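You operate a simulated robot arm through the tools that you are given. There is no shell and no other tool. Be economical: measure what you need, move in short steps, check, and stop when the job is done.

Carry out the task below with a simulated two-armed robot. There is one attempt and no reset: what you move stays moved.

TASK
Hold the cream tub on the work bench steady with one hand and put the blue block from the work bench in it with the other.

It is judged by the outcome, as a careful person would: the job done as asked, and still so three seconds after it is handed in. It fails if anything else is knocked over, pushed out of place, dropped, spilled or broken.

THE ROBOT
Two 7-joint arms with two-finger parallel grippers on one trunk, on a base that drives. Base frame: it is fixed to the floor where the robot stands at the start and does not move with it; the origin is under the middle of the robot, x ahead of it, y to its left, z up; the surface under the hand at the start is at about z = 0.82. Units: m, rad, N and s.
The left shoulder is at the start at [0.062, 0.197, 1.079], the right one opposite. With the tool pointing down near the work surface each hand reaches from about 0.3 to 0.72 m from the robot's upright axis, wherever it stands, measured 20 degrees to its own side. Places, roughly: cream tub (12x11x6 cm) [0.8, 0, 0.8]. Payload 1.57 kg a hand.
Tool frame (each hand has its own): the origin (TCP) lies between the finger pads and is the grasp point; the fingertips stand 0.03 m ahead of it; z points along the fingers, y is the line along which they close. Largest opening 0.11 m; finger width 0.024, thickness 0.012; the body of the gripper, 0.048 by 0.112 m, starts 0.078 m behind the TCP.
Orientation is that of the tool frame in the base frame, as a unit quaternion [x, y, z, w]. With the fingers straight down and closing along the base's y, the tool's x points along the base's -x, its y along +y and its z along -z.

THE INTERFACE
- The arms move only by the tool jog_arm. It takes "left_deltas", "right_deltas" or both (then of equal length, played together; a hand with none holds still); each is a list of rows, each a list of 7 numbers: the turn, a rotation vector about the tool's x, y, z in units of 4 degrees (1.0 is 4 degrees), then the shift along the tool's x, y, z in units of 25 mm (1.0 is 25 mm), then the finger opening in m, from 0 to 0.11. In form: [[rx, ry, rz, dx, dy, dz, fingers], ...]. A call has 1 to 8 rows; each row shifts and turns the commanded pose from where the row before left it, along the tool's axes as they then stand. A call with a number of a shift or a turn outside -1 to 1 is refused whole. Each row takes 0.2 s and may step no farther than 0.05 m and 0.15 rad from the row before; otherwise, or with a gripper value out of range, the whole call is refused. Where a pose cannot be reached the arm comes as near as it can. A force on the tool above 40 N (or 10 N above the force at the start of the call, whichever is more), or a blocked arm, ends the call early, and 0.2 s more pass. Each finger travels about 0.072 m/s and halts on what it meets, pressing with about 28 N; the grip force reading is that of the motor and also rises with nothing between the fingers. The clock runs only during rows and for 0.2 s after the last one: add rows that do not move to give the fingers time. The reply holds the time, the measured pose of the TCP, the force on the tool along the base axes, the opening and the grip force, in the units named above and with some noise, with the torque about the TCP (base axes, N m) and any sound that the robot's microphone picked up, and new pictures: "pictures" is both (left out), scene, wrist or none (wrist: the cameras of the hands that moved).
- Cameras (640 x 400 px; columns grow to the right, rows downward): "scene" is now at [0.0978, -0.0133, 1.6514]; the picture's right is [-0.21, -0.98, 0.00], its down [-0.85, 0.18, -0.50] and it looks along [0.49, -0.10, -0.87] (base axes); focal length 274 px, centre (320, 200). "left" rides on the left gripper at [0.07, -0.016, -0.141] in its tool frame; the picture's right is [0.23, 0.97, 0.00], its down [-0.85, 0.20, -0.48] and it looks along [-0.47, 0.11, 0.88] (tool axes); focal length 222 px, centre (320, 200). "right" rides on the right gripper at [0.07, 0.016, -0.141] in its tool frame; the picture's right is [-0.23, 0.97, 0.00], its down [-0.85, -0.20, -0.48] and it looks along [-0.47, -0.11, 0.88] (tool axes); focal length 222 px, centre (320, 200). There is no depth. A picture from a camera that has moved, and an enlarged one, comes with that camera's place and axes in the base frame and with its lens.
- slide_trunk(by): slides the trunk up (or, below 0, down) by that many m; the arms and the scene camera ride with it, the base frame stays. It gives what a move gives, with no picture.
- base_move(legs): drives the robot by 1 to 6 legs, each [ahead, left, turn to the left] in m, m and rad, along the robot's own axes; the way and the turn of a leg run together, so that a leg with both is an arc; at most 1.5 m and 3.142 rad a leg. The arms and the cameras ride along, it lands a little off, and it stops where it bumps. It gives what a move gives, and a new picture of the scene camera.
- turn_head(pan, tilt): turns the head with the scene camera to pan (to the left, within 1.501 rad either way) and tilt (down, from -0.506 to 1.204), counted from straight ahead of the robot. It gives what a move gives, and a new picture of the scene camera.
- close_up(camera, box): a new picture of the part [left, top, right, bottom] of that camera's present view, enlarged. The clock stands still meanwhile.
- close_job(): hands the job in; it is judged then, once.

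Go step by step. Nothing tells you exact positions but the pictures and the camera data: compare them with the known pose of the tool, close in by small moves and look again before you grip or let go. The budget is 120 turns and 260 pictures, counting those below and the enlarged ones. Unless the task says otherwise, let go and move clear before handing in, and close with one line.

The tools are called after "Emit:" by a JSON object that holds its "method" and its "body". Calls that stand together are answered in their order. jog_arm: Moves the arms, as the interface text tells. Its arguments: {"type":"object","properties":{"left_deltas":{"type":"array"},"right_deltas":{"type":"array"},"pictures":{"type":"string","enum":["both","scene","wrist","none"]}},"required":[]} The other tools are called the same way: slide_trunk (by) slides the trunk up or down; base_move (legs) drives the base; turn_head (pan, tilt) turns the head that bears the scene camera; close_up (camera, box) takes an enlarged picture of a part of a camera's view; close_job () hands the job in.

At the start:

```text
t: 0.0
left_tool_pos: [0.5027, 0.1461, 1.1499]
left_ee_rot: [0.0, 1.0, 0.0, -0.001]
left_force: [0.1, 0.0, 0.7]
left_moment: [-0.06, 0.02, 0.01]
left_gripper_width: 0.11
left_finger_force: 0.0
right_tool_pos: [0.389, -0.2249, 1.0784]
right_ee_rot: [0.0, 1.0, 0.0, -0.001]
right_force: [-1.2, -0.6, -0.3]
right_moment: [0.01, -0.03, -0.01]
right_gripper_width: 0.11
right_finger_force: 0.1
trunk travel left (down, up): [-0.675, 0.315]
robot x, y, heading: [-0.0012, 0.0008, -0.001]
head pan, tilt: [-0.209, 1.047]
```

scene: 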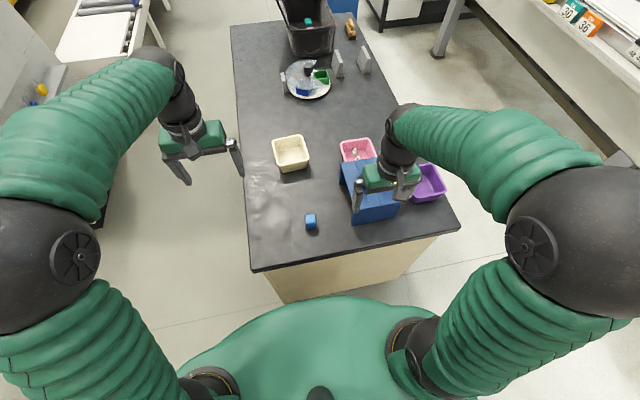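
right: 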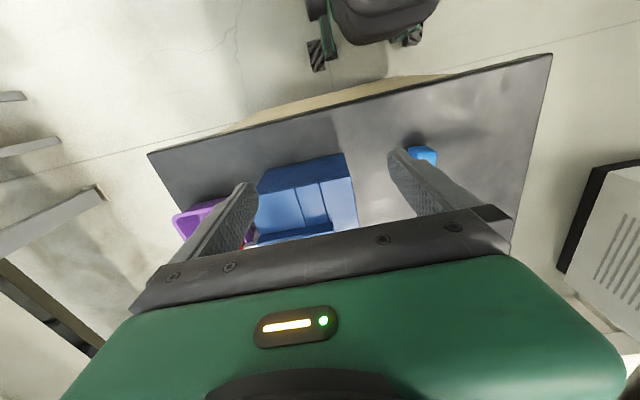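
left: 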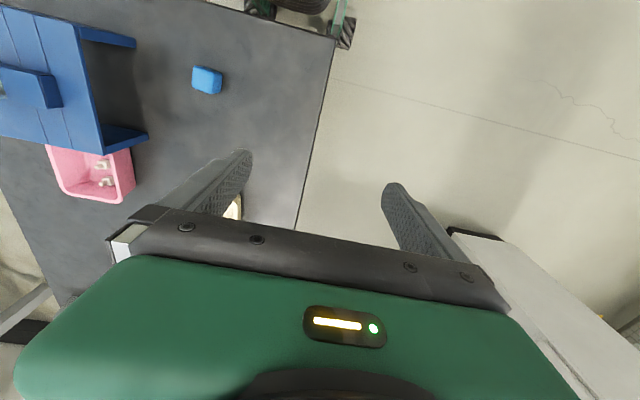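

The small blue block lies near the front of the bench at about (0.48, -0.06), and the cream tub at about (0.78, -0.04). I'll look closer before moving.

Emit:
{"method": "close_up", "body": {"camera": "scene", "box": [230, 120, 390, 270]}}

Emit:
{"method": "close_up", "body": {"camera": "scene", "box": [230, 0, 400, 110]}}

Emit:
{"method": "close_up", "body": {"camera": "scene", "box": [160, 200, 480, 400]}}

```text
2.67 times, centred on (310, 195) of scene
camera zoom: at [0.0978, -0.0133, 1.6514], right [-0.21, -0.98, 0.0], down [-0.85, 0.18, -0.5], along [0.49, -0.1, -0.87], focal length 731 px, centre (347, 213)
```

zoom: 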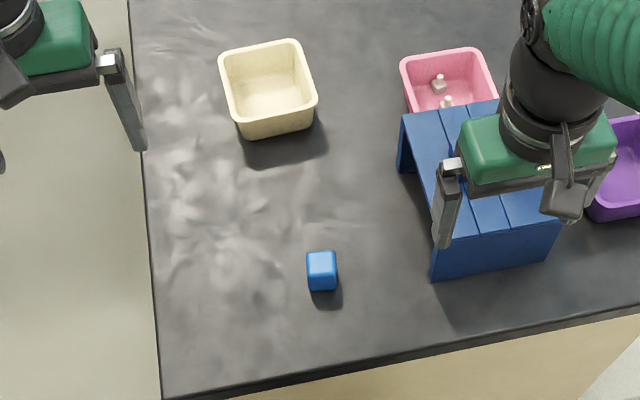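

```text
3.64 times, centred on (315, 55) of scene
camera zoom: at [0.0978, -0.0133, 1.6514], right [-0.21, -0.98, 0.0], down [-0.85, 0.18, -0.5], along [0.49, -0.1, -0.87], focal length 997 px, centre (338, 727)
```

zoom: 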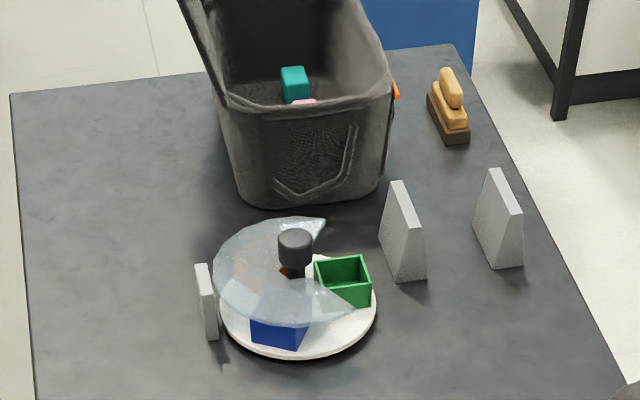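

```text
2.00 times, centred on (320, 300) of scene
camera zoom: at [0.0978, -0.0133, 1.6514], right [-0.21, -0.98, 0.0], down [-0.85, 0.18, -0.5], along [0.49, -0.1, -0.87], focal length 548 px, centre (320, 0)
```

zoom: 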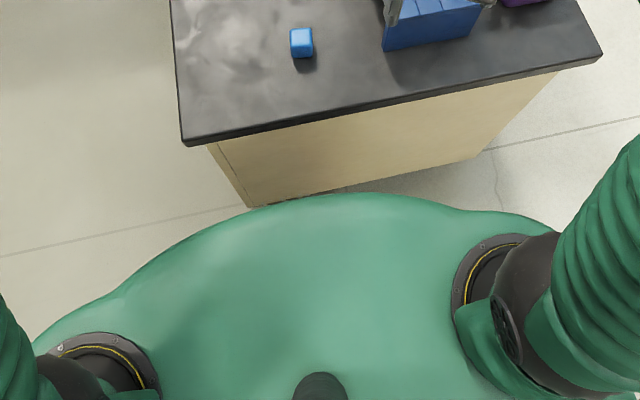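

The target is the small bright blue block; both cameras put it at (0.48, -0.06). I'm bringing the right hand above it.

Emit:
{"method": "jog_arm", "body": {"right_deltas": [[0, 0, 0, -0.475, 0.82, 0.6, 0.11], [0, 0, 0, -0.475, 0.82, 0.6, 0.11], [0, 0, 0, -0.475, 0.82, 0.6, 0.11], [0, 0, 0, -0.475, 0.82, 0.6, 0.11], [0, 0, 0, -0.475, 0.82, 0.6, 0.11], [0, 0, 0, -0.475, 0.82, 0.6, 0.11], [0, 0, 0, -0.475, 0.82, 0.6, 0.11], [0, 0, 0, -0.475, 0.82, 0.6, 0.11]]}}

```text
t: 1.8
left_tool_pos: [0.5018, 0.1472, 1.1504]
left_ee_rot: [0.0, 1.0, -0.001, -0.001]
left_force: [-0.3, 0.0, 0.2]
left_moment: [0.03, -0.01, -0.02]
left_gripper_width: 0.1102
left_finger_force: 0.0
right_tool_pos: [0.4859, -0.0602, 0.9574]
right_ee_rot: [0.001, 1.0, 0.0, -0.001]
right_force: [0.6, 0.7, 0.8]
right_moment: [-0.03, 0.0, -0.02]
right_gripper_width: 0.1096
right_finger_force: 0.1
trunk travel left (down, up): [-0.675, 0.315]
robot x, y, heading: [0.0008, 0.0007, -0.001]
head pan, tilt: [-0.209, 1.047]
camera scene: at [0.1003, -0.0112, 1.6512], right [-0.21, -0.98, 0.0], down [-0.85, 0.18, -0.5], along [0.49, -0.11, -0.87], focal length 274 px, centre (320, 200)
camera right: at [0.4179, -0.044, 1.0988], right [0.23, 0.97, 0.0], down [0.86, -0.2, 0.48], along [0.46, -0.11, -0.88], focal length 222 px, centre (320, 200)
```

scene: 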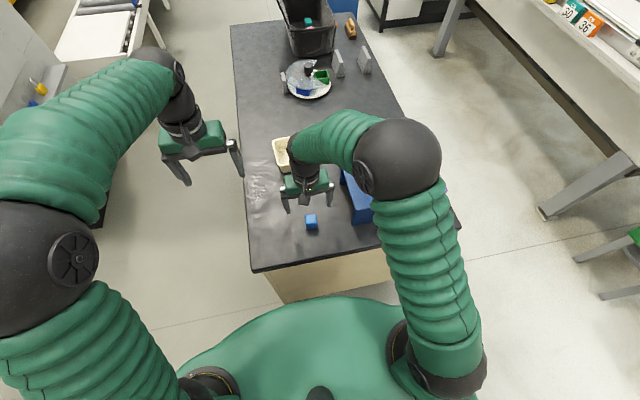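
right: 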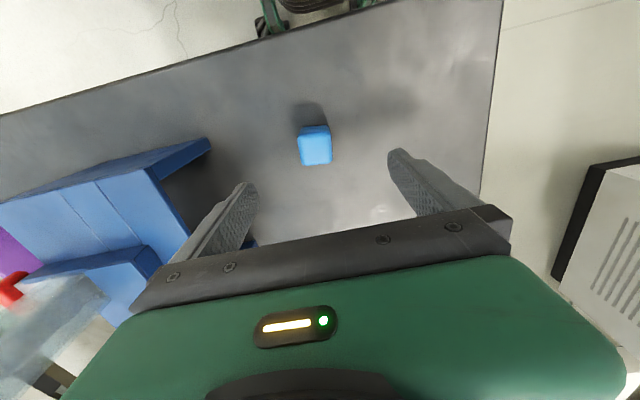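

The block sits at about (0.482, -0.065), almost straight below. I need its orientation before descending.

Emit:
{"method": "close_up", "body": {"camera": "right", "box": [240, 80, 400, 180]}}

```text
4.00 times, centred on (320, 130) of right
camera zoom: at [0.4179, -0.044, 1.0988], right [0.23, 0.97, 0.0], down [0.86, -0.2, 0.48], along [0.46, -0.11, -0.88], focal length 888 px, centre (320, 480)
```

zoom: 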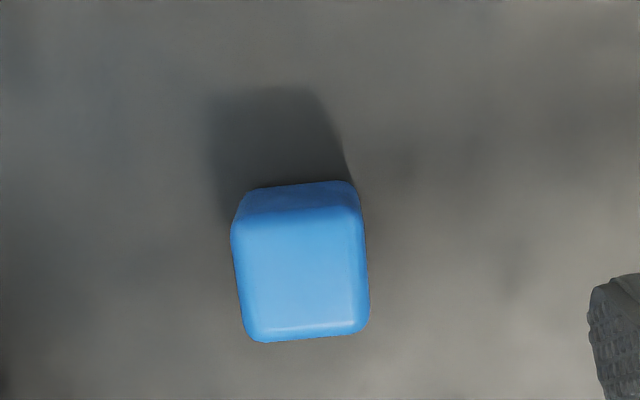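

The block is about 3.4 cm wide and yawed about -8.6°. I'll turn to match and descend partway.

Emit:
{"method": "jog_arm", "body": {"right_deltas": [[0, 0, 0.72, 0.2, -0.16, 0, 0.08], [0, 0, 0.72, 0, 0, 0.8, 0.08], [0, 0, 0.72, 0, 0, 0.8, 0.08], [0, 0, 0, 0, 0, 0.8, 0.08], [0, 0, 0, 0, 0, 0.6, 0.08]]}}

```text
t: 3.0
left_tool_pos: [0.5021, 0.1471, 1.1499]
left_ee_rot: [0.0, 1.0, 0.0, -0.002]
left_force: [-0.8, 0.3, 0.1]
left_moment: [-0.03, 0.04, -0.01]
left_gripper_width: 0.1097
left_finger_force: 0.1
right_tool_pos: [0.4786, -0.0661, 0.8835]
right_ee_rot: [0.075, 0.997, 0.0, 0.0]
right_force: [0.8, -0.1, 0.2]
right_moment: [-0.01, 0.05, -0.01]
right_gripper_width: 0.0801
right_finger_force: 0.1
trunk travel left (down, up): [-0.675, 0.315]
robot x, y, heading: [-0.0007, 0.0031, -0.003]
head pan, tilt: [-0.209, 1.047]
camera scene: at [0.0998, -0.0122, 1.6513], right [-0.21, -0.98, 0.0], down [-0.85, 0.18, -0.5], along [0.49, -0.1, -0.87], focal length 274 px, centre (320, 200)
camera right: at [0.4152, -0.0381, 1.0238], right [0.37, 0.93, 0.0], down [0.82, -0.33, 0.48], along [0.44, -0.18, -0.88], focal length 222 px, centre (320, 200)
```

scene: 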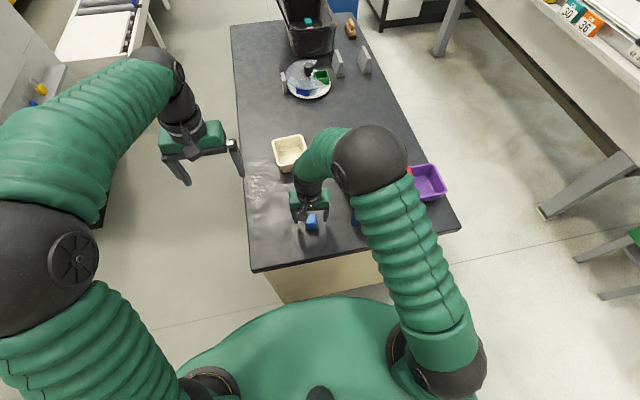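
right: 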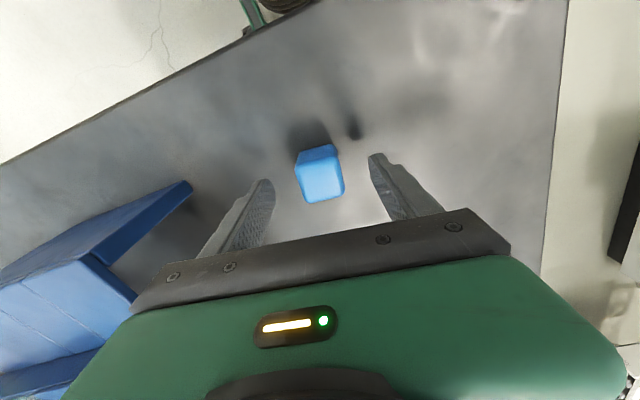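

The block is centred between the fingers. I'm descending the rest and closing.

Emit:
{"method": "jog_arm", "body": {"right_deltas": [[0, 0, 0, 0, 0, 0.6, 0.08], [0, 0, 0, 0, 0, 0.6, 0.08], [0, 0, 0, 0, 0, 0, 0.05], [0, 0, 0, 0, 0, 0, 0.02], [0, 0, 0, 0, 0, 0, 0.02], [0, 0, 0, 0, 0, 0, 0.02]], "pictures": "wrist"}}

```text
t: 4.4
left_tool_pos: [0.5021, 0.1461, 1.1503]
left_ee_rot: [0.0, 1.0, -0.001, -0.001]
left_force: [-0.1, -0.3, -0.1]
left_moment: [0.01, 0.03, -0.04]
left_gripper_width: 0.11
left_finger_force: 0.1
right_tool_pos: [0.4779, -0.0651, 0.8521]
right_ee_rot: [0.074, 0.997, 0.0, 0.0]
right_force: [-0.1, 1.1, 1.3]
right_moment: [0.01, 0.0, -0.01]
right_gripper_width: 0.0353
right_finger_force: 27.7
trunk travel left (down, up): [-0.675, 0.315]
robot x, y, heading: [-0.0019, 0.0032, 0.006]
head pan, tilt: [-0.209, 1.047]
camera right: at [0.4148, -0.0384, 0.9948], right [0.37, 0.93, 0.0], down [0.82, -0.33, 0.48], along [0.44, -0.18, -0.88], focal length 222 px, centre (320, 200)
```

right: 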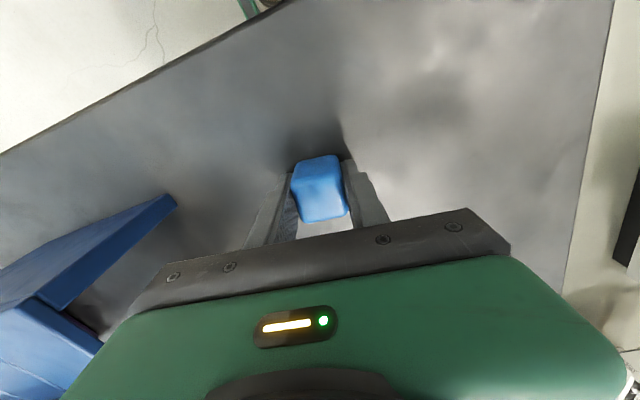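

The block is gripped at a 35 mm opening. I'm lifting it clear.

Emit:
{"method": "jog_arm", "body": {"right_deltas": [[0, 0, 0, 0, 0, -0.5, 0.02], [0, 0, 0, 0, 0, -0.9, 0.02], [0, 0, 0, 0, 0, -0.9, 0.02], [0, 0, 0, 0, 0, -0.9, 0.02], [0, 0, 0, 0, 0, -0.9, 0.02], [0, 0, 0, 0, 0, -0.9, 0.02], [0, 0, 0, 0, 0, -0.9, 0.02], [0, 0, 0, 0, 0, -0.1, 0.02]]}}

Emit:
{"method": "close_up", "body": {"camera": "scene", "box": [220, 90, 460, 240]}}

```text
t: 6.2
left_tool_pos: [0.5022, 0.1463, 1.1511]
left_ee_rot: [0.0, 1.0, 0.0, 0.0]
left_force: [-0.3, 0.3, 0.0]
left_moment: [0.01, -0.02, 0.01]
left_gripper_width: 0.1101
left_finger_force: 0.1
right_tool_pos: [0.4795, -0.0647, 1.0042]
right_ee_rot: [0.075, 0.997, 0.0, 0.0]
right_force: [-1.0, 0.0, -0.3]
right_moment: [0.01, -0.01, 0.01]
right_gripper_width: 0.035
right_finger_force: 27.8
trunk travel left (down, up): [-0.675, 0.315]
robot x, y, heading: [0.0021, 0.0015, -0.001]
head pan, tilt: [-0.209, 1.047]
camera scene: at [0.0987, -0.0124, 1.6513], right [-0.21, -0.98, 0.0], down [-0.85, 0.18, -0.5], along [0.49, -0.1, -0.87], focal length 274 px, centre (320, 200)
camera right: at [0.4143, -0.038, 1.1449], right [0.37, 0.93, 0.0], down [0.82, -0.33, 0.48], along [0.44, -0.18, -0.88], focal length 222 px, centre (320, 200)
```

scene: 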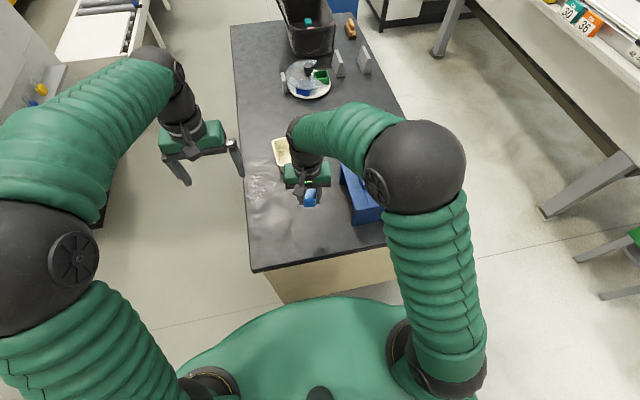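
right: 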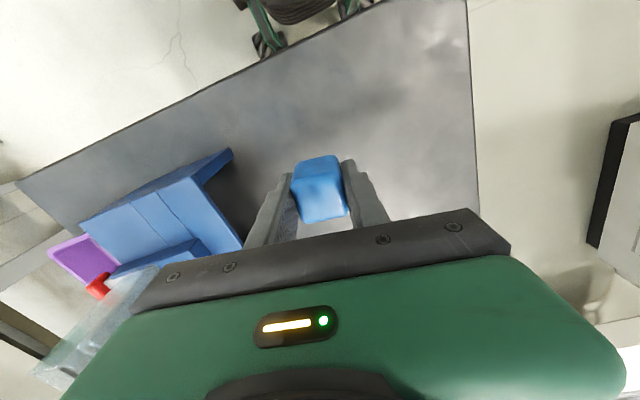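

```text
2.67 times, centred on (340, 165) of scene
camera zoom: at [0.0987, -0.0124, 1.6513], right [-0.21, -0.98, 0.0], down [-0.85, 0.18, -0.5], along [0.49, -0.1, -0.87], focal length 731 px, centre (267, 293)
```

zoom: 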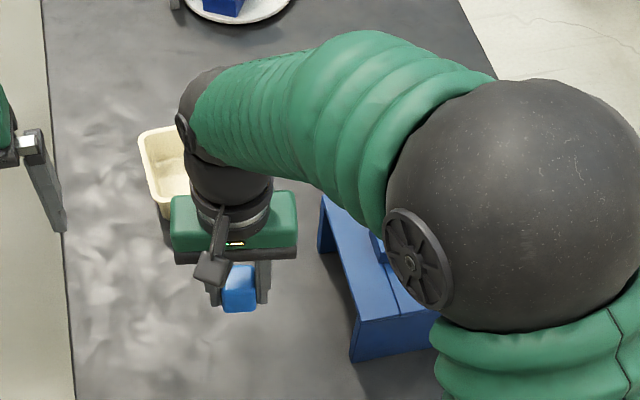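

The block is held. The tub is slightly out of reach, so I'll look down to judge the gap between my base and the bench before driving ahead.

Emit:
{"method": "turn_head", "body": {"pan": 0, "tilt": 1.204}}

```text
t: 6.9
left_tool_pos: [0.5012, 0.1474, 1.1497]
left_ee_rot: [0.0, 1.0, 0.0, 0.0]
left_force: [-1.1, -0.3, 0.1]
left_moment: [-0.01, -0.01, 0.02]
left_gripper_width: 0.1101
left_finger_force: 0.1
right_tool_pos: [0.4781, -0.0646, 1.0031]
right_ee_rot: [0.075, 0.997, 0.0, 0.0]
right_force: [-0.6, -0.6, -0.8]
right_moment: [0.03, 0.0, -0.02]
right_gripper_width: 0.0353
right_finger_force: 27.9
trunk travel left (down, up): [-0.675, 0.315]
robot x, y, heading: [-0.0023, 0.0003, 0.001]
head pan, tilt: [0.0, 1.201]
camera scene: at [0.0894, 0.0015, 1.642], right [0.0, -1.0, 0.0], down [-0.93, 0.0, -0.36], along [0.36, 0.0, -0.93], focal length 274 px, centre (320, 200)
```

scene: 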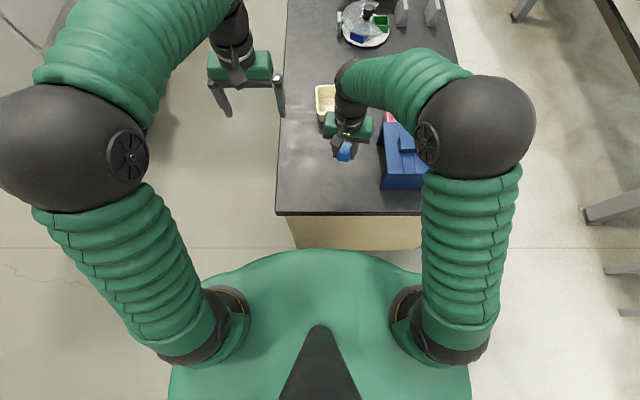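

There's a visible gap of about 0.1 m or more. I'm driving ahead 0.07 m with both hands well above everything.

Emit:
{"method": "base_move", "body": {"legs": [[0.07, 0, 0]]}}

```text
t: 8.0
left_tool_pos: [0.5658, 0.1471, 1.1536]
left_ee_rot: [0.0, 1.0, -0.001, 0.003]
left_force: [0.5, -0.1, -0.2]
left_moment: [0.01, 0.0, -0.01]
left_gripper_width: 0.1099
left_finger_force: 0.0
right_tool_pos: [0.5423, -0.0637, 1.0061]
right_ee_rot: [0.075, 0.997, 0.0, 0.002]
right_force: [0.3, 0.4, -0.4]
right_moment: [-0.04, -0.01, -0.05]
right_gripper_width: 0.0351
right_finger_force: 28.4
trunk travel left (down, up): [-0.675, 0.315]
robot x, y, heading: [0.0681, 0.0036, 0.001]
head pan, tilt: [0.0, 1.201]
camera scene: at [0.148, 0.0016, 1.6427], right [0.0, -1.0, 0.0], down [-0.93, 0.0, -0.37], along [0.37, 0.0, -0.93], focal length 274 px, centre (320, 200)
```

scene: 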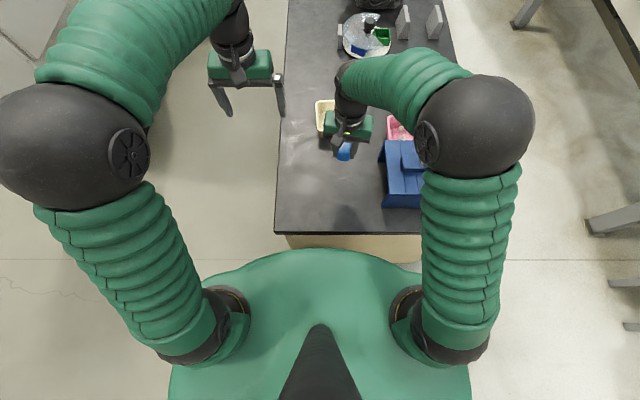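

No bump, and the bench edge is still ahead of the body. I'll creep 0.035 m more.

Emit:
{"method": "base_move", "body": {"legs": [[0.035, 0, 0]]}}

Emit:
{"method": "turn_head", "body": {"pan": 0, "tilt": 0.95}}

```text
t: 8.8
left_tool_pos: [0.5978, 0.146, 1.1536]
left_ee_rot: [0.0, 1.0, 0.0, 0.003]
left_force: [-1.0, -0.2, -0.9]
left_moment: [0.02, -0.01, -0.03]
left_gripper_width: 0.1098
left_finger_force: 0.0
right_tool_pos: [0.5777, -0.0648, 1.006]
right_ee_rot: [0.075, 0.997, 0.001, 0.001]
right_force: [-0.8, 0.3, -0.8]
right_moment: [0.03, 0.02, 0.03]
right_gripper_width: 0.0353
right_finger_force: 28.4
trunk travel left (down, up): [-0.675, 0.315]
robot x, y, heading: [0.0999, 0.0029, -0.001]
head pan, tilt: [0.0, 1.201]
camera scene: at [0.184, 0.0084, 1.6433], right [0.0, -1.0, 0.0], down [-0.93, 0.0, -0.36], along [0.36, 0.0, -0.93], focal length 274 px, centre (320, 200)
```

scene: 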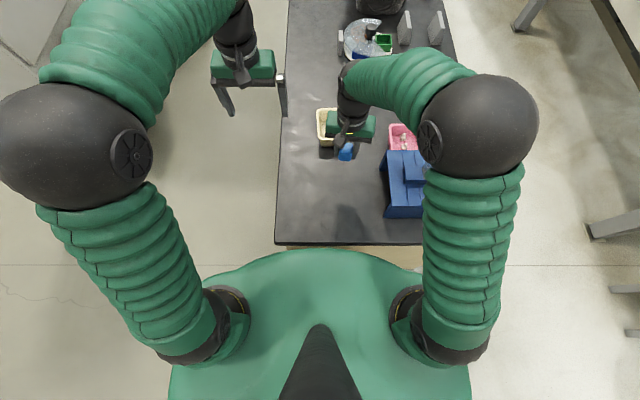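

```text
t: 9.6
left_tool_pos: [0.6052, 0.1413, 1.1511]
left_ee_rot: [0.001, 1.0, 0.002, 0.0]
left_force: [-0.5, 0.1, 0.1]
left_moment: [0.0, 0.02, 0.0]
left_gripper_width: 0.1101
left_finger_force: 0.0
right_tool_pos: [0.5805, -0.0685, 1.0048]
right_ee_rot: [0.076, 0.997, 0.001, -0.001]
right_force: [-0.6, -0.1, -0.7]
right_moment: [0.04, 0.03, 0.04]
right_gripper_width: 0.0354
right_finger_force: 27.9
trunk travel left (down, up): [-0.675, 0.315]
robot x, y, heading: [0.1034, 0.0029, -0.002]
head pan, tilt: [0.0, 0.949]
camera scene: at [0.2096, 0.0083, 1.6586], right [0.0, -1.0, 0.0], down [-0.82, 0.0, -0.58], along [0.58, 0.0, -0.82], focal length 274 px, centre (320, 200)
```

scene: 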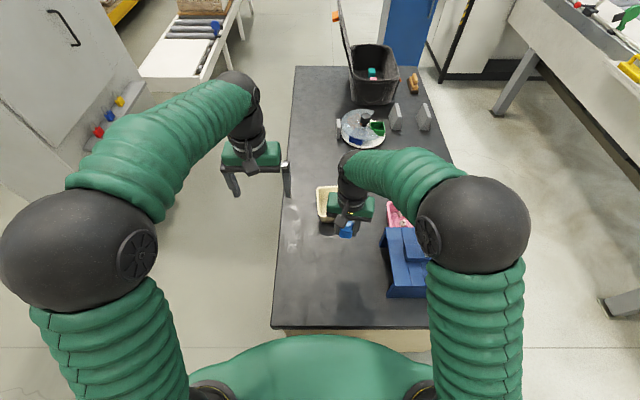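

I've driven 0.10 m and both hands should reach now. I'll move the right hand aside a bit and bring the left over the tub's left side to look.

Emit:
{"method": "jog_arm", "body": {"left_deltas": [[0, 0, 0, -0.57, -0.4, 0.5, 0.11], [0, 0, 0, -0.57, -0.4, 0.5, 0.11], [0, 0, 0, -0.57, -0.4, 0.5, 0.11], [0, 0, 0, -0.57, -0.4, 0.5, 0.11], [0, 0, 0, -0.57, -0.4, 0.5, 0.11], [0, 0, 0, -0.57, -0.4, 0.5, 0.11], [0, 0, 0, -0.57, -0.4, 0.5, 0.11], [0, 0, 0, -0.57, -0.4, 0.5, 0.11]], "right_deltas": [[0, 0, 0, 0, -0.6, -0.2, 0.02], [0, 0, 0, 0, -0.6, -0.2, 0.02], [0, 0, 0, 0, -0.6, -0.2, 0.02], [0, 0, 0, 0, -0.6, -0.2, 0.02], [0, 0, 0, 0, -0.6, -0.2, 0.02], [0, 0, 0, 0, -0.6, -0.2, 0.02], [0, 0, 0, 0, -0.6, -0.2, 0.02], [0, 0, 0, 0, -0.6, -0.2, 0.02]]}}

```text
t: 11.4
left_tool_pos: [0.7205, 0.0605, 1.0524]
left_ee_rot: [0.001, 1.0, 0.001, -0.001]
left_force: [0.5, -0.4, 1.1]
left_moment: [0.01, 0.01, -0.01]
left_gripper_width: 0.1101
left_finger_force: 0.0
right_tool_pos: [0.5629, -0.1888, 1.0429]
right_ee_rot: [0.076, 0.997, 0.002, 0.0]
right_force: [0.2, 0.2, -0.8]
right_moment: [-0.01, 0.06, -0.04]
right_gripper_width: 0.0355
right_finger_force: 28.3
trunk travel left (down, up): [-0.675, 0.315]
robot x, y, heading: [0.1042, 0.0004, -0.0]
head pan, tilt: [0.0, 0.949]
camera scene: at [0.2084, 0.0075, 1.6591], right [0.0, -1.0, 0.0], down [-0.81, 0.0, -0.58], along [0.58, 0.0, -0.81], focal length 274 px, centre (320, 200)
camera right: at [0.4975, -0.1629, 1.1844], right [0.37, 0.93, 0.0], down [0.82, -0.33, 0.48], along [0.44, -0.17, -0.88], focal length 222 px, centre (320, 200)
camera left: at [0.6486, 0.0453, 1.1941], right [-0.23, 0.97, 0.0], down [0.86, 0.2, 0.48], along [0.47, 0.11, -0.88], focal length 222 px, centre (320, 200)
```

scene: 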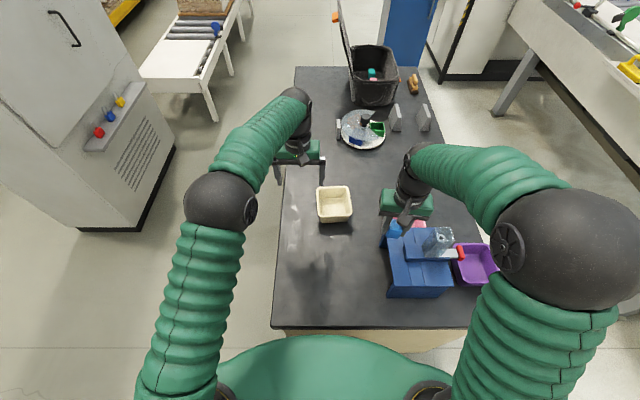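
right: 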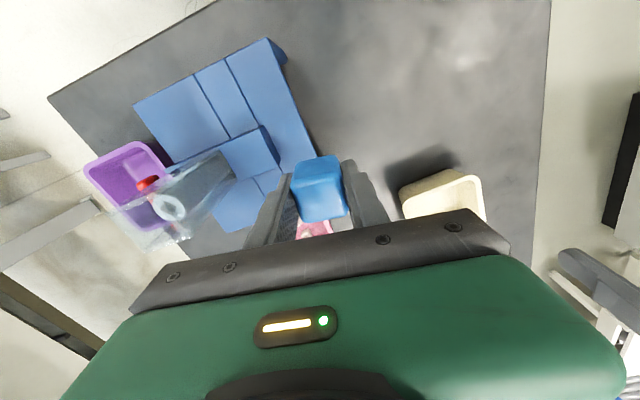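
left: 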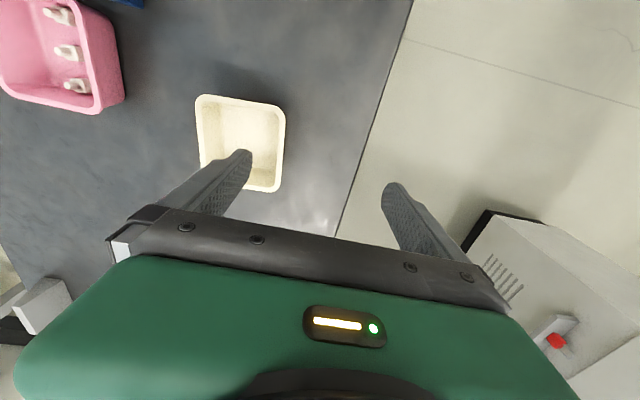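

The tub rim centre is near (0.757, -0.04) with its left wall at about y = 0.013, and a clear bottle stands on the blue stool, so I'll keep away from that. I'm tilting the left hand outward over the left wall and starting to turn the right hand so its fingers close fore-aft.

Emit:
{"method": "jog_arm", "body": {"left_deltas": [[0, 0, 0, -0.35, -0.26, 0.8, 0.08], [0, 0, 0, -0.35, -0.26, 0.8, 0.06], [0, 0, 0, -0.35, -0.26, 0.8, 0.06], [0, 0, 0, -0.35, -0.26, 0.8, 0.06], [0.94, 0, -0.31, 0, 0, 0, 0.06], [0.94, 0, -0.31, 0, 0, 0, 0.06], [0.94, 0, -0.31, 0, 0, 0, 0.06], [0.94, 0, -0.31, 0, 0, 0, 0.06]], "right_deltas": [[0, 0, 0, 0, 1, 0, 0.02], [0, 0, 0, 0, 1, 0, 0.02], [0, 0, 0, 0, 1, 0, 0.02], [0, 0, -1, 0, 0, 0, 0.02], [0, 0, -1, 0, 0, 0, 0.02], [0, 0, -1, 0, 0, 0, 0.02], [0, 0, -1, 0, 0, 0, 0.02], [0, 0, -1, 0, 0, 0, 0.02]]}}

Emit:
{"method": "close_up", "body": {"camera": "left", "box": [160, 60, 480, 260]}}

```text
t: 13.2
left_tool_pos: [0.7525, 0.036, 0.9722]
left_ee_rot: [-0.041, 0.991, -0.129, 0.001]
left_force: [0.5, -0.2, 0.0]
left_moment: [0.0, -0.01, -0.03]
left_gripper_width: 0.0597
left_finger_force: 0.0
right_tool_pos: [0.5728, -0.1126, 1.0429]
right_ee_rot: [-0.1, 0.995, 0.002, 0.001]
right_force: [0.3, 1.0, -1.4]
right_moment: [0.0, -0.04, 0.03]
right_gripper_width: 0.0354
right_finger_force: 27.9
trunk travel left (down, up): [-0.675, 0.315]
robot x, y, heading: [0.1043, 0.0038, -0.003]
head pan, tilt: [0.0, 0.949]
camera scene: at [0.2071, 0.0102, 1.6592], right [0.0, -1.0, 0.01], down [-0.81, 0.0, -0.58], along [0.58, -0.01, -0.81], focal length 274 px, centre (320, 200)
camera right: at [0.5037, -0.1109, 1.1858], right [0.03, 1.0, 0.0], down [0.88, -0.03, 0.48], along [0.48, -0.01, -0.88], focal length 222 px, centre (320, 200)
camera left: at [0.6816, 0.0516, 1.114], right [-0.31, 0.92, -0.25], down [0.83, 0.39, 0.4], along [0.47, -0.08, -0.88], focal length 222 px, centre (320, 200)
```

scene: 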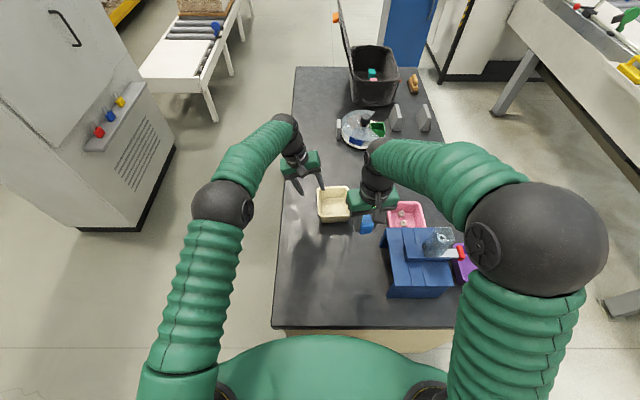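
right: 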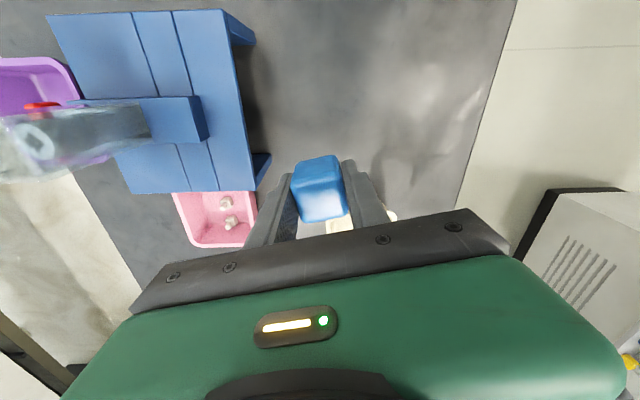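
left: 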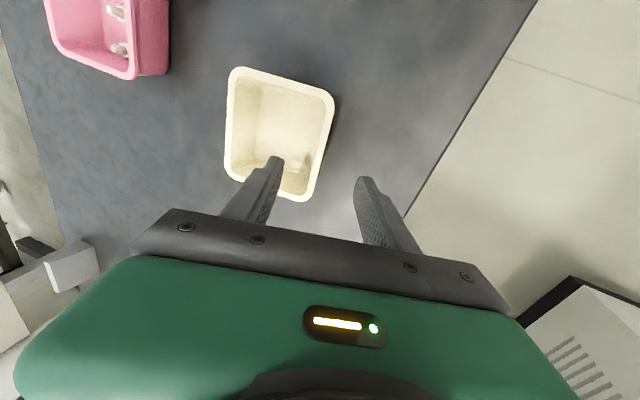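

```text
2.00 times, centred on (320, 160) of left
camera zoom: at [0.6816, 0.0516, 1.114], right [-0.31, 0.92, -0.25], down [0.83, 0.39, 0.4], along [0.47, -0.08, -0.88], focal length 444 px, centre (320, 280)
```

zoom: 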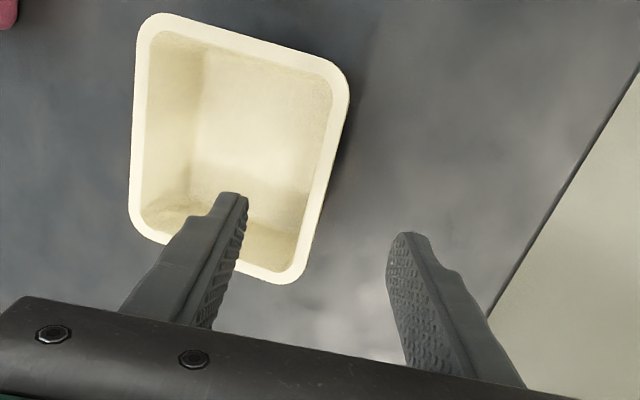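

The left fingers straddle the left wall line well. I'm lowering the left hand partway along its axis while the right keeps turning.

Emit:
{"method": "jog_arm", "body": {"left_deltas": [[0, 0, 0, -0.15, 0, 0.5, 0.06], [0, 0, 0, -0.15, 0, 0.5, 0.06], [0, 0, 0, -0.15, 0, 0.5, 0.06], [0, 0, 0, 0, 0, 0.5, 0.06], [0, 0, 0, 0, 0, 0.5, 0.06], [0, 0, 0, 0, 0, 0, 0.06], [0, 0, 0, 0, 0, 0, 0.06], [0, 0, 0, 0, 0, 0, 0.06]], "right_deltas": [[0, 0, -1, 0, 0, 0, 0.02], [0, 0, -1, 0, 0, 0, 0.02], [0, 0, -1, 0, 0, 0, 0.02], [0, 0, -1, 0, 0, 0, 0.02], [0, 0, -1, 0, 0, 0, 0.02], [0, 0, -1, 0, 0, 0, 0.02], [0, 0, -1, 0, 0, 0, 0.02], [0, 0, -1, 0, 0, 0, 0.02]]}}

Emit:
{"method": "close_up", "body": {"camera": "scene", "box": [250, 130, 410, 240]}}

```text
t: 15.0
left_tool_pos: [0.7641, 0.0195, 0.9106]
left_ee_rot: [-0.042, 0.991, -0.129, 0.0]
left_force: [0.3, 0.3, 0.3]
left_moment: [-0.01, -0.01, -0.01]
left_gripper_width: 0.0601
left_finger_force: 0.1
right_tool_pos: [0.5726, -0.1129, 1.044]
right_ee_rot: [-0.37, 0.929, 0.002, 0.001]
right_force: [0.4, -0.4, -0.8]
right_moment: [-0.04, 0.0, -0.03]
right_gripper_width: 0.0354
right_finger_force: 28.3
trunk travel left (down, up): [-0.675, 0.315]
robot x, y, heading: [0.1034, -0.0052, -0.002]
head pan, tilt: [0.0, 0.949]
camera scene: at [0.2076, 0.0091, 1.6592], right [0.0, -1.0, 0.01], down [-0.81, 0.0, -0.58], along [0.58, 0.0, -0.81], focal length 274 px, centre (320, 200)
camera right: at [0.5144, -0.1496, 1.1856], right [-0.5, 0.86, 0.0], down [0.76, 0.44, 0.48], along [0.41, 0.24, -0.88], focal length 222 px, centre (320, 200)
camera left: at [0.6941, 0.0357, 1.0533], right [-0.31, 0.92, -0.25], down [0.83, 0.39, 0.4], along [0.47, -0.08, -0.88], focal length 222 px, centre (320, 200)
```

scene: 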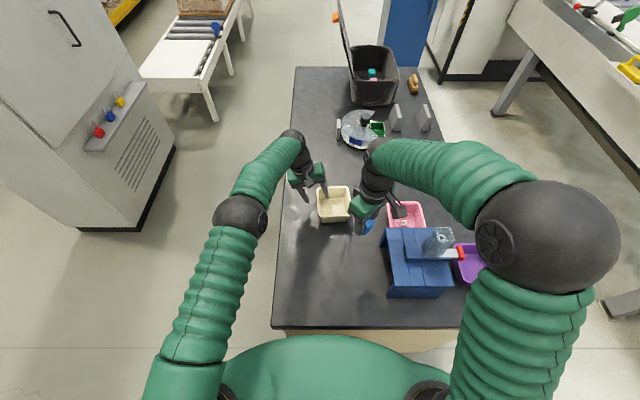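
right: 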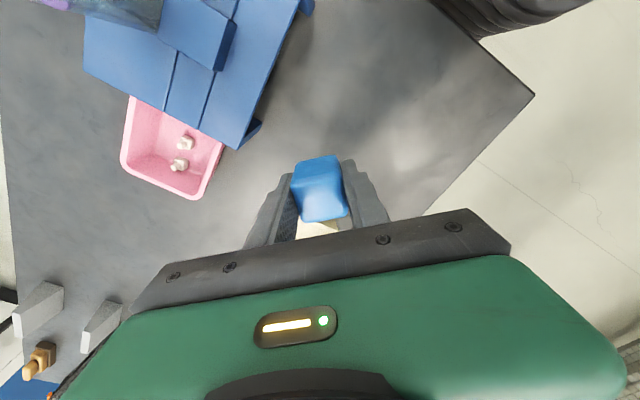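
left: 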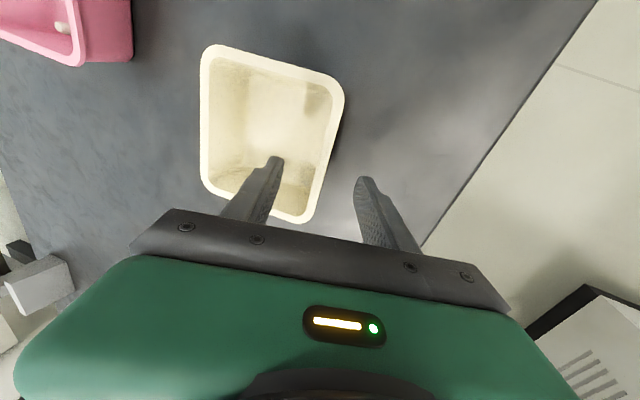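

```text
3.64 times, centred on (330, 185) of scene
camera zoom: at [0.2076, 0.0091, 1.6592], right [0.0, -1.0, 0.01], down [-0.81, 0.0, -0.58], along [0.58, 0.0, -0.81], focal length 997 px, centre (284, 254)
```

zoom: 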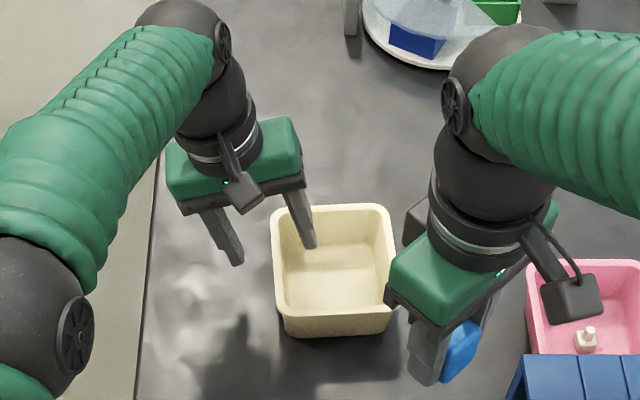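

The left fingers are aligned on either side of the left wall. I'm lowering the final 37 mm and continuing the right hand's turn.

Emit:
{"method": "jog_arm", "body": {"left_deltas": [[0, 0, 0, 0, 0, 0.3, 0.06], [0, 0, 0, 0, 0, 0.3, 0.06], [0, 0, 0, 0, 0, 0.3, 0.06], [0, 0, 0, 0, 0, 0.3, 0.06], [0, 0, 0, 0, 0, 0.3, 0.06], [0, 0, 0, 0, 0, 0, 0.06], [0, 0, 0, 0, 0, 0, 0.06], [0, 0, 0, 0, 0, 0, 0.06]], "right_deltas": [[0, 0, -1, 0, 0, 0, 0.02], [0, 0, -1, 0, 0, 0, 0.02], [0, 0, -1, 0, 0, 0, 0.02], [0, 0, -1, 0, 0, 0, 0.02], [0, 0, -1, 0, 0, 0, 0.02], [0, 0, -1, 0, 0, 0, 0.02], [0, 0, -1, 0, 0, 0, 0.02], [0, 0, -1, 0, 0, 0, 0.02]]}}

Emit:
{"method": "close_up", "body": {"camera": "scene", "box": [250, 130, 410, 240]}}

Emit:
{"method": "close_up", "body": {"camera": "left", "box": [160, 20, 480, 260]}}

```text
t: 16.8
left_tool_pos: [0.7646, 0.0117, 0.8757]
left_ee_rot: [-0.042, 0.991, -0.129, 0.0]
left_force: [0.2, -0.5, 0.1]
left_moment: [0.02, -0.01, -0.01]
left_gripper_width: 0.0598
left_finger_force: 0.1
right_tool_pos: [0.5729, -0.1123, 1.0442]
right_ee_rot: [-0.612, 0.791, 0.002, 0.001]
right_force: [-0.6, 0.3, 0.2]
right_moment: [-0.02, 0.0, 0.0]
right_gripper_width: 0.0353
right_finger_force: 27.9
trunk travel left (down, up): [-0.675, 0.315]
robot x, y, heading: [0.1019, 0.0025, -0.004]
head pan, tilt: [0.0, 0.949]
camera scene: at [0.2076, 0.0091, 1.6592], right [0.0, -1.0, 0.01], down [-0.81, 0.0, -0.58], along [0.58, 0.0, -0.81], focal length 274 px, centre (320, 200)
camera right: at [0.5419, -0.1771, 1.1852], right [-0.89, 0.46, 0.0], down [0.41, 0.78, 0.48], along [0.22, 0.43, -0.88], focal length 222 px, centre (320, 200)
camera left: at [0.6936, 0.0266, 1.0173], right [-0.31, 0.92, -0.25], down [0.83, 0.39, 0.4], along [0.47, -0.08, -0.88], focal length 222 px, centre (320, 200)
```

scene: 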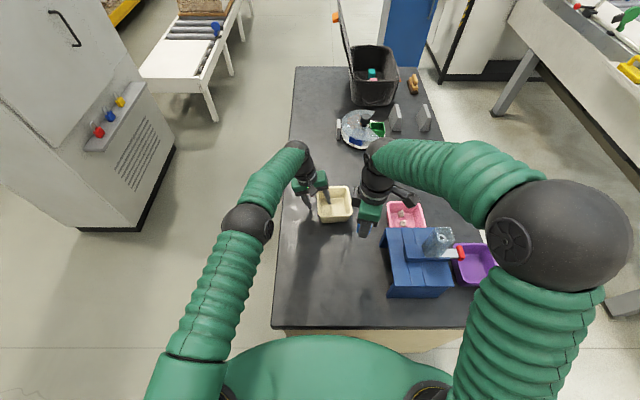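
right: 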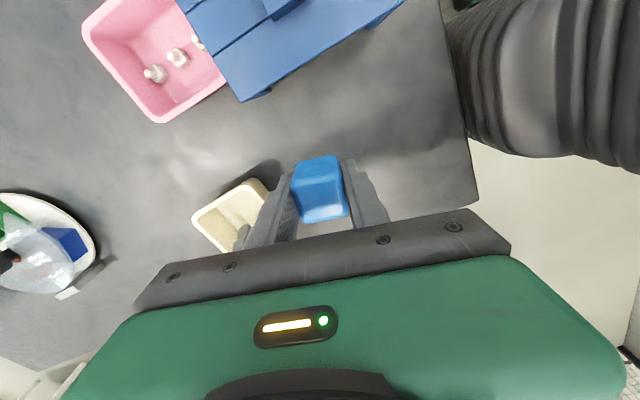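
left: 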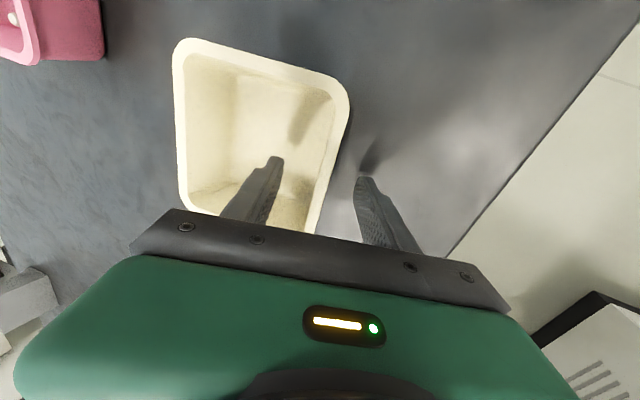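

```text
3.64 times, centred on (330, 185) of scene
camera zoom: at [0.2076, 0.0091, 1.6592], right [0.0, -1.0, 0.01], down [-0.81, 0.0, -0.58], along [0.58, 0.0, -0.81], focal length 997 px, centre (284, 254)
```

zoom: 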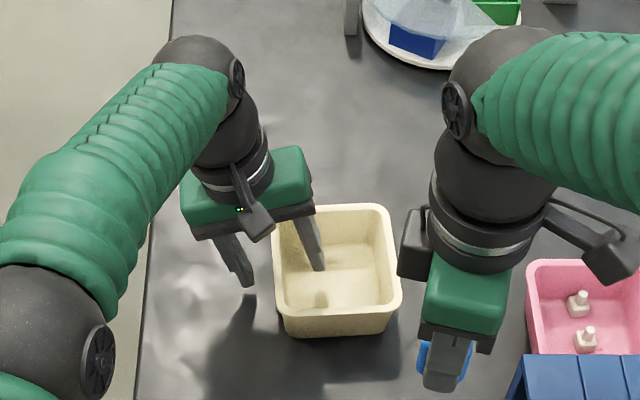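

```text
1.67 times, centred on (320, 140) of left
camera zoom: at [0.6936, 0.0266, 1.0173], right [-0.31, 0.92, -0.25], down [0.83, 0.39, 0.4], along [0.47, -0.08, -0.88], focal length 370 px, centre (320, 300)
```

zoom: 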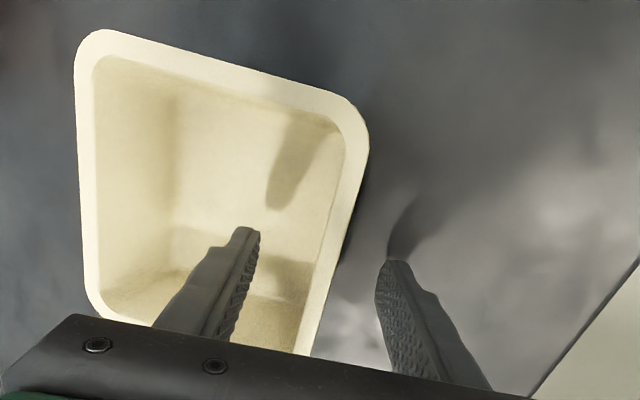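

The left fingers straddle the wall below the rim. I'll close most of the way and check the centring.

Emit:
{"method": "jog_arm", "body": {"left_deltas": [[0, 0, 0, 0, 0, 0, 0.05], [0, 0, 0, 0, 0, 0, 0.04], [0, 0, 0, 0, 0, 0, 0.03], [0, 0, 0, 0, 0, 0, 0.022], [0, 0, 0, 0, 0, 0, 0.022]], "right_deltas": [[0, 0, -1, 0, 0, 0, 0.02], [0, 0, -1, 0, 0, 0, 0.02], [0, 0, -1, 0, 0, 0, 0.02], [0, 0, -1, 0, 0, 0, 0.02], [0, 0, -1, 0, 0, 0, 0.02]], "pictures": "none"}}

Emit:
{"method": "close_up", "body": {"camera": "left", "box": [160, 20, 480, 260]}}

Emit:
{"method": "close_up", "body": {"camera": "scene", "box": [250, 130, 410, 240]}}

```text
t: 18.0
left_tool_pos: [0.7637, 0.01, 0.8757]
left_ee_rot: [-0.042, 0.991, -0.129, 0.0]
left_force: [-0.3, 0.9, -0.5]
left_moment: [0.03, 0.01, 0.0]
left_gripper_width: 0.0219
left_finger_force: 0.0
right_tool_pos: [0.5726, -0.1132, 1.0443]
right_ee_rot: [0.741, -0.672, 0.0, -0.001]
right_force: [-0.3, -0.7, -0.6]
right_moment: [0.01, -0.03, 0.0]
right_gripper_width: 0.0355
right_finger_force: 28.6
trunk travel left (down, up): [-0.675, 0.315]
robot x, y, heading: [0.1035, 0.0015, -0.001]
head pan, tilt: [0.0, 0.949]
```

```text
1.67 times, centred on (320, 140) of left
camera zoom: at [0.6936, 0.0266, 1.0174], right [-0.31, 0.92, -0.25], down [0.83, 0.39, 0.4], along [0.47, -0.08, -0.88], focal length 370 px, centre (320, 300)
```

zoom: 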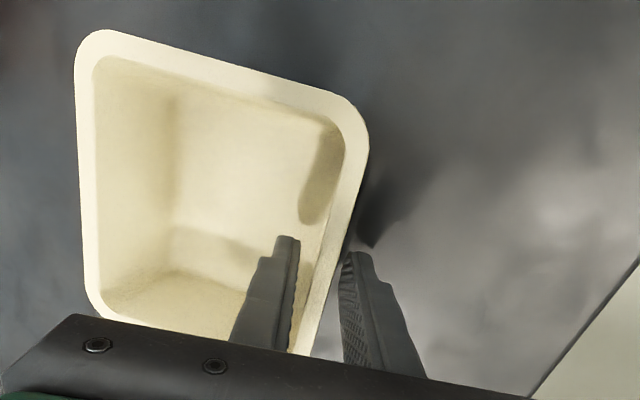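

```text
3.64 times, centred on (330, 185) of scene
camera zoom: at [0.2076, 0.0091, 1.6592], right [0.0, -1.0, 0.01], down [-0.81, 0.0, -0.58], along [0.58, 0.0, -0.81], focal length 997 px, centre (284, 254)
```

zoom: 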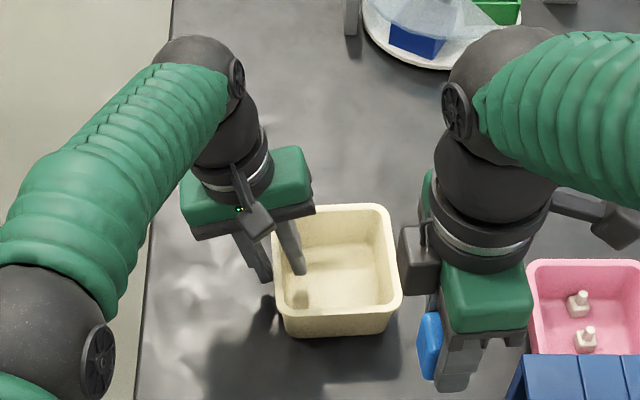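

The wall is nicely centred between the left fingers. I'm closing the grip fully while the right hand advances 0.1 m and tilts away from the left hand.

Emit:
{"method": "jog_arm", "body": {"left_deltas": [[0, 0, 0, 0, 0, 0, 0.015], [0, 0, 0, 0, 0, 0, 0.01], [0, 0, 0, 0, 0, 0, 0.005], [0, 0, 0, 0, 0, 0, 0], [0, 0, 0, 0, 0, 0, 0], [0, 0, 0, 0, 0, 0, 0], [0, 0, 0, 0, 0, 0, 0], [0, 0, 0, 0, 0, 0, 0]], "right_deltas": [[0, 0, 0, 0, -1, 0, 0.02], [0, 0, 0, 0, -1, 0, 0.02], [0, 0, 0, 0, -1, 0, 0.02], [0, 0, 0, 0, -1, 0, 0.02], [0, -1, 0, 0, 0, 0, 0.02], [0, -1, 0, 0, 0, 0, 0.02], [0, -1, 0, 0, 0, 0, 0.02], [0, -1, 0, 0, 0, 0, 0.02]]}}

Emit:
{"method": "close_up", "body": {"camera": "scene", "box": [250, 130, 410, 240]}}

```text
t: 19.8
left_tool_pos: [0.7642, 0.0093, 0.8764]
left_ee_rot: [-0.042, 0.991, -0.128, 0.0]
left_force: [0.5, -0.2, -0.6]
left_moment: [0.07, -0.01, 0.0]
left_gripper_width: 0.0035
left_finger_force: 24.6
right_tool_pos: [0.6728, -0.1043, 1.0435]
right_ee_rot: [0.732, -0.666, -0.104, -0.096]
right_force: [-0.2, 0.1, 0.5]
right_moment: [-0.04, 0.0, 0.0]
right_gripper_width: 0.0352
right_finger_force: 27.7
trunk travel left (down, up): [-0.675, 0.315]
robot x, y, heading: [0.1014, -0.0009, -0.002]
head pan, tilt: [0.0, 0.949]
camera scene: at [0.2082, 0.0081, 1.6592], right [0.0, -1.0, 0.0], down [-0.81, 0.0, -0.58], along [0.58, 0.0, -0.81], focal length 274 px, centre (320, 200)
camera right: at [0.6688, -0.2121, 1.1605], right [-0.99, 0.13, 0.06], down [0.13, 0.7, 0.7], along [0.04, 0.7, -0.71], focal length 222 px, centre (320, 200)
camera left: at [0.6937, 0.026, 1.0173], right [-0.31, 0.92, -0.25], down [0.83, 0.39, 0.4], along [0.47, -0.08, -0.88], focal length 222 px, centre (320, 200)
```

scene: 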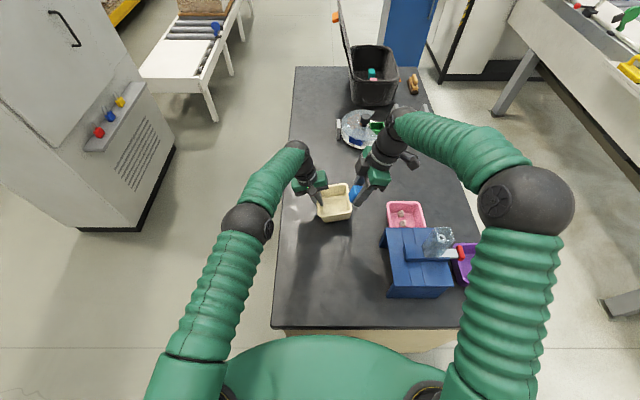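
right: 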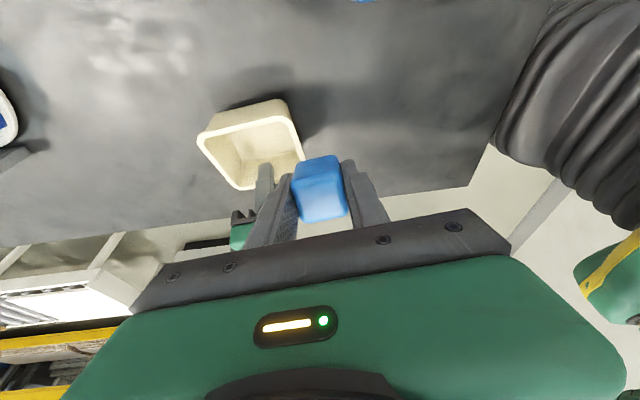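
left: 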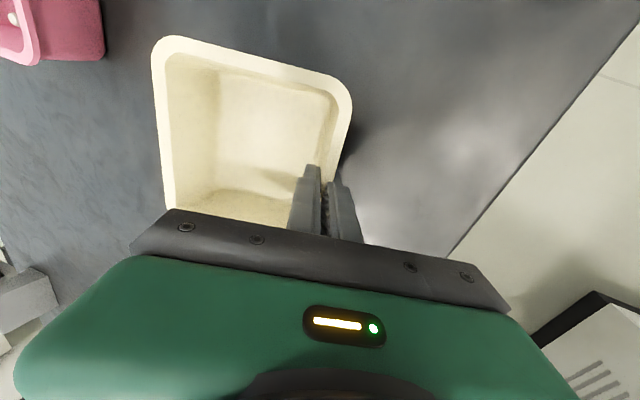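

```text
3.64 times, centred on (330, 185) of scene
camera zoom: at [0.2082, 0.0081, 1.6592], right [0.0, -1.0, 0.0], down [-0.81, 0.0, -0.58], along [0.58, 0.0, -0.81], focal length 997 px, centre (284, 254)
```

zoom: 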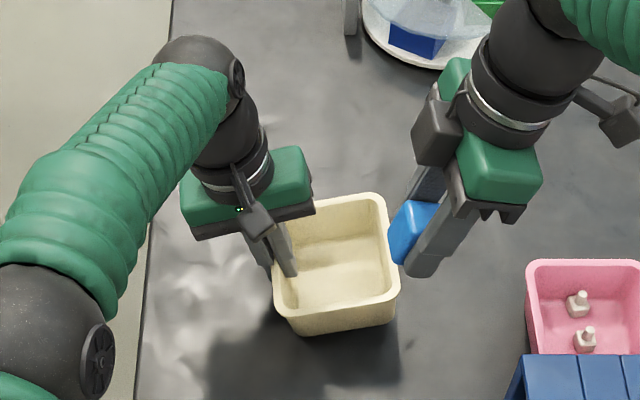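

The wall is clamped, but aligning to the fingers lifted the tub's right side by about 1 cm. I'll un-tilt the left hand by 6° to set the tub flat again.

Emit:
{"method": "jog_arm", "body": {"left_deltas": [[-0.5, 0, 0, 0, 0, 0, 0], [-0.5, 0, 0, 0, 0, 0, 0], [-0.5, 0, 0, 0, 0, 0, 0], [0, 0, 0, 0, 0, 0, 0]], "pictures": "none"}}

Emit:
{"method": "close_up", "body": {"camera": "scene", "box": [250, 130, 410, 240]}}

Emit:
{"method": "close_up", "body": {"camera": "right", "box": [140, 60, 380, 210]}}

```text
t: 20.8
left_tool_pos: [0.7648, 0.0114, 0.8763]
left_ee_rot: [-0.042, 0.996, -0.077, -0.001]
left_force: [0.6, -2.2, 3.7]
left_moment: [-0.07, 0.17, 0.05]
left_gripper_width: 0.0036
left_finger_force: 24.5
right_tool_pos: [0.6718, -0.1046, 1.0439]
right_ee_rot: [0.732, -0.666, -0.104, -0.096]
right_force: [0.2, 0.1, -0.9]
right_moment: [0.03, 0.01, 0.02]
right_gripper_width: 0.0352
right_finger_force: 27.8
trunk travel left (down, up): [-0.675, 0.315]
robot x, y, heading: [0.101, 0.0024, -0.003]
head pan, tilt: [0.0, 0.949]
```

```text
3.64 times, centred on (330, 185) of scene
camera zoom: at [0.2073, 0.0084, 1.6593], right [0.0, -1.0, 0.0], down [-0.81, 0.0, -0.58], along [0.58, 0.0, -0.81], focal length 997 px, centre (284, 254)
```

zoom: 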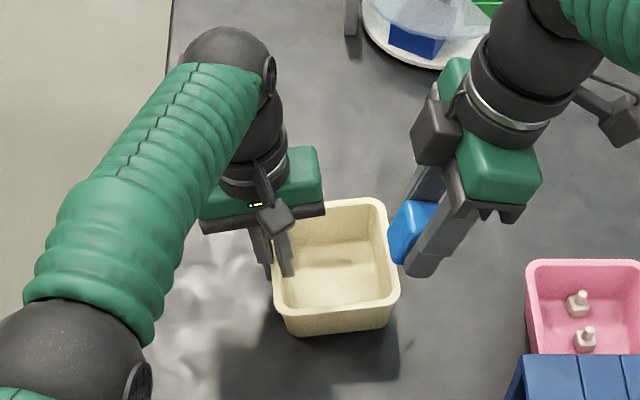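

```text
2.67 times, centred on (260, 135) of right
camera zoom: at [0.6684, -0.2115, 1.161], right [-0.99, 0.13, 0.06], down [0.13, 0.7, 0.7], along [0.04, 0.7, -0.71], focal length 592 px, centre (480, 373)
```

zoom: 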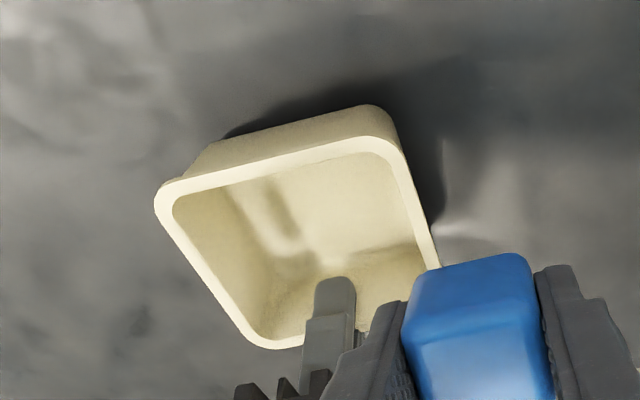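

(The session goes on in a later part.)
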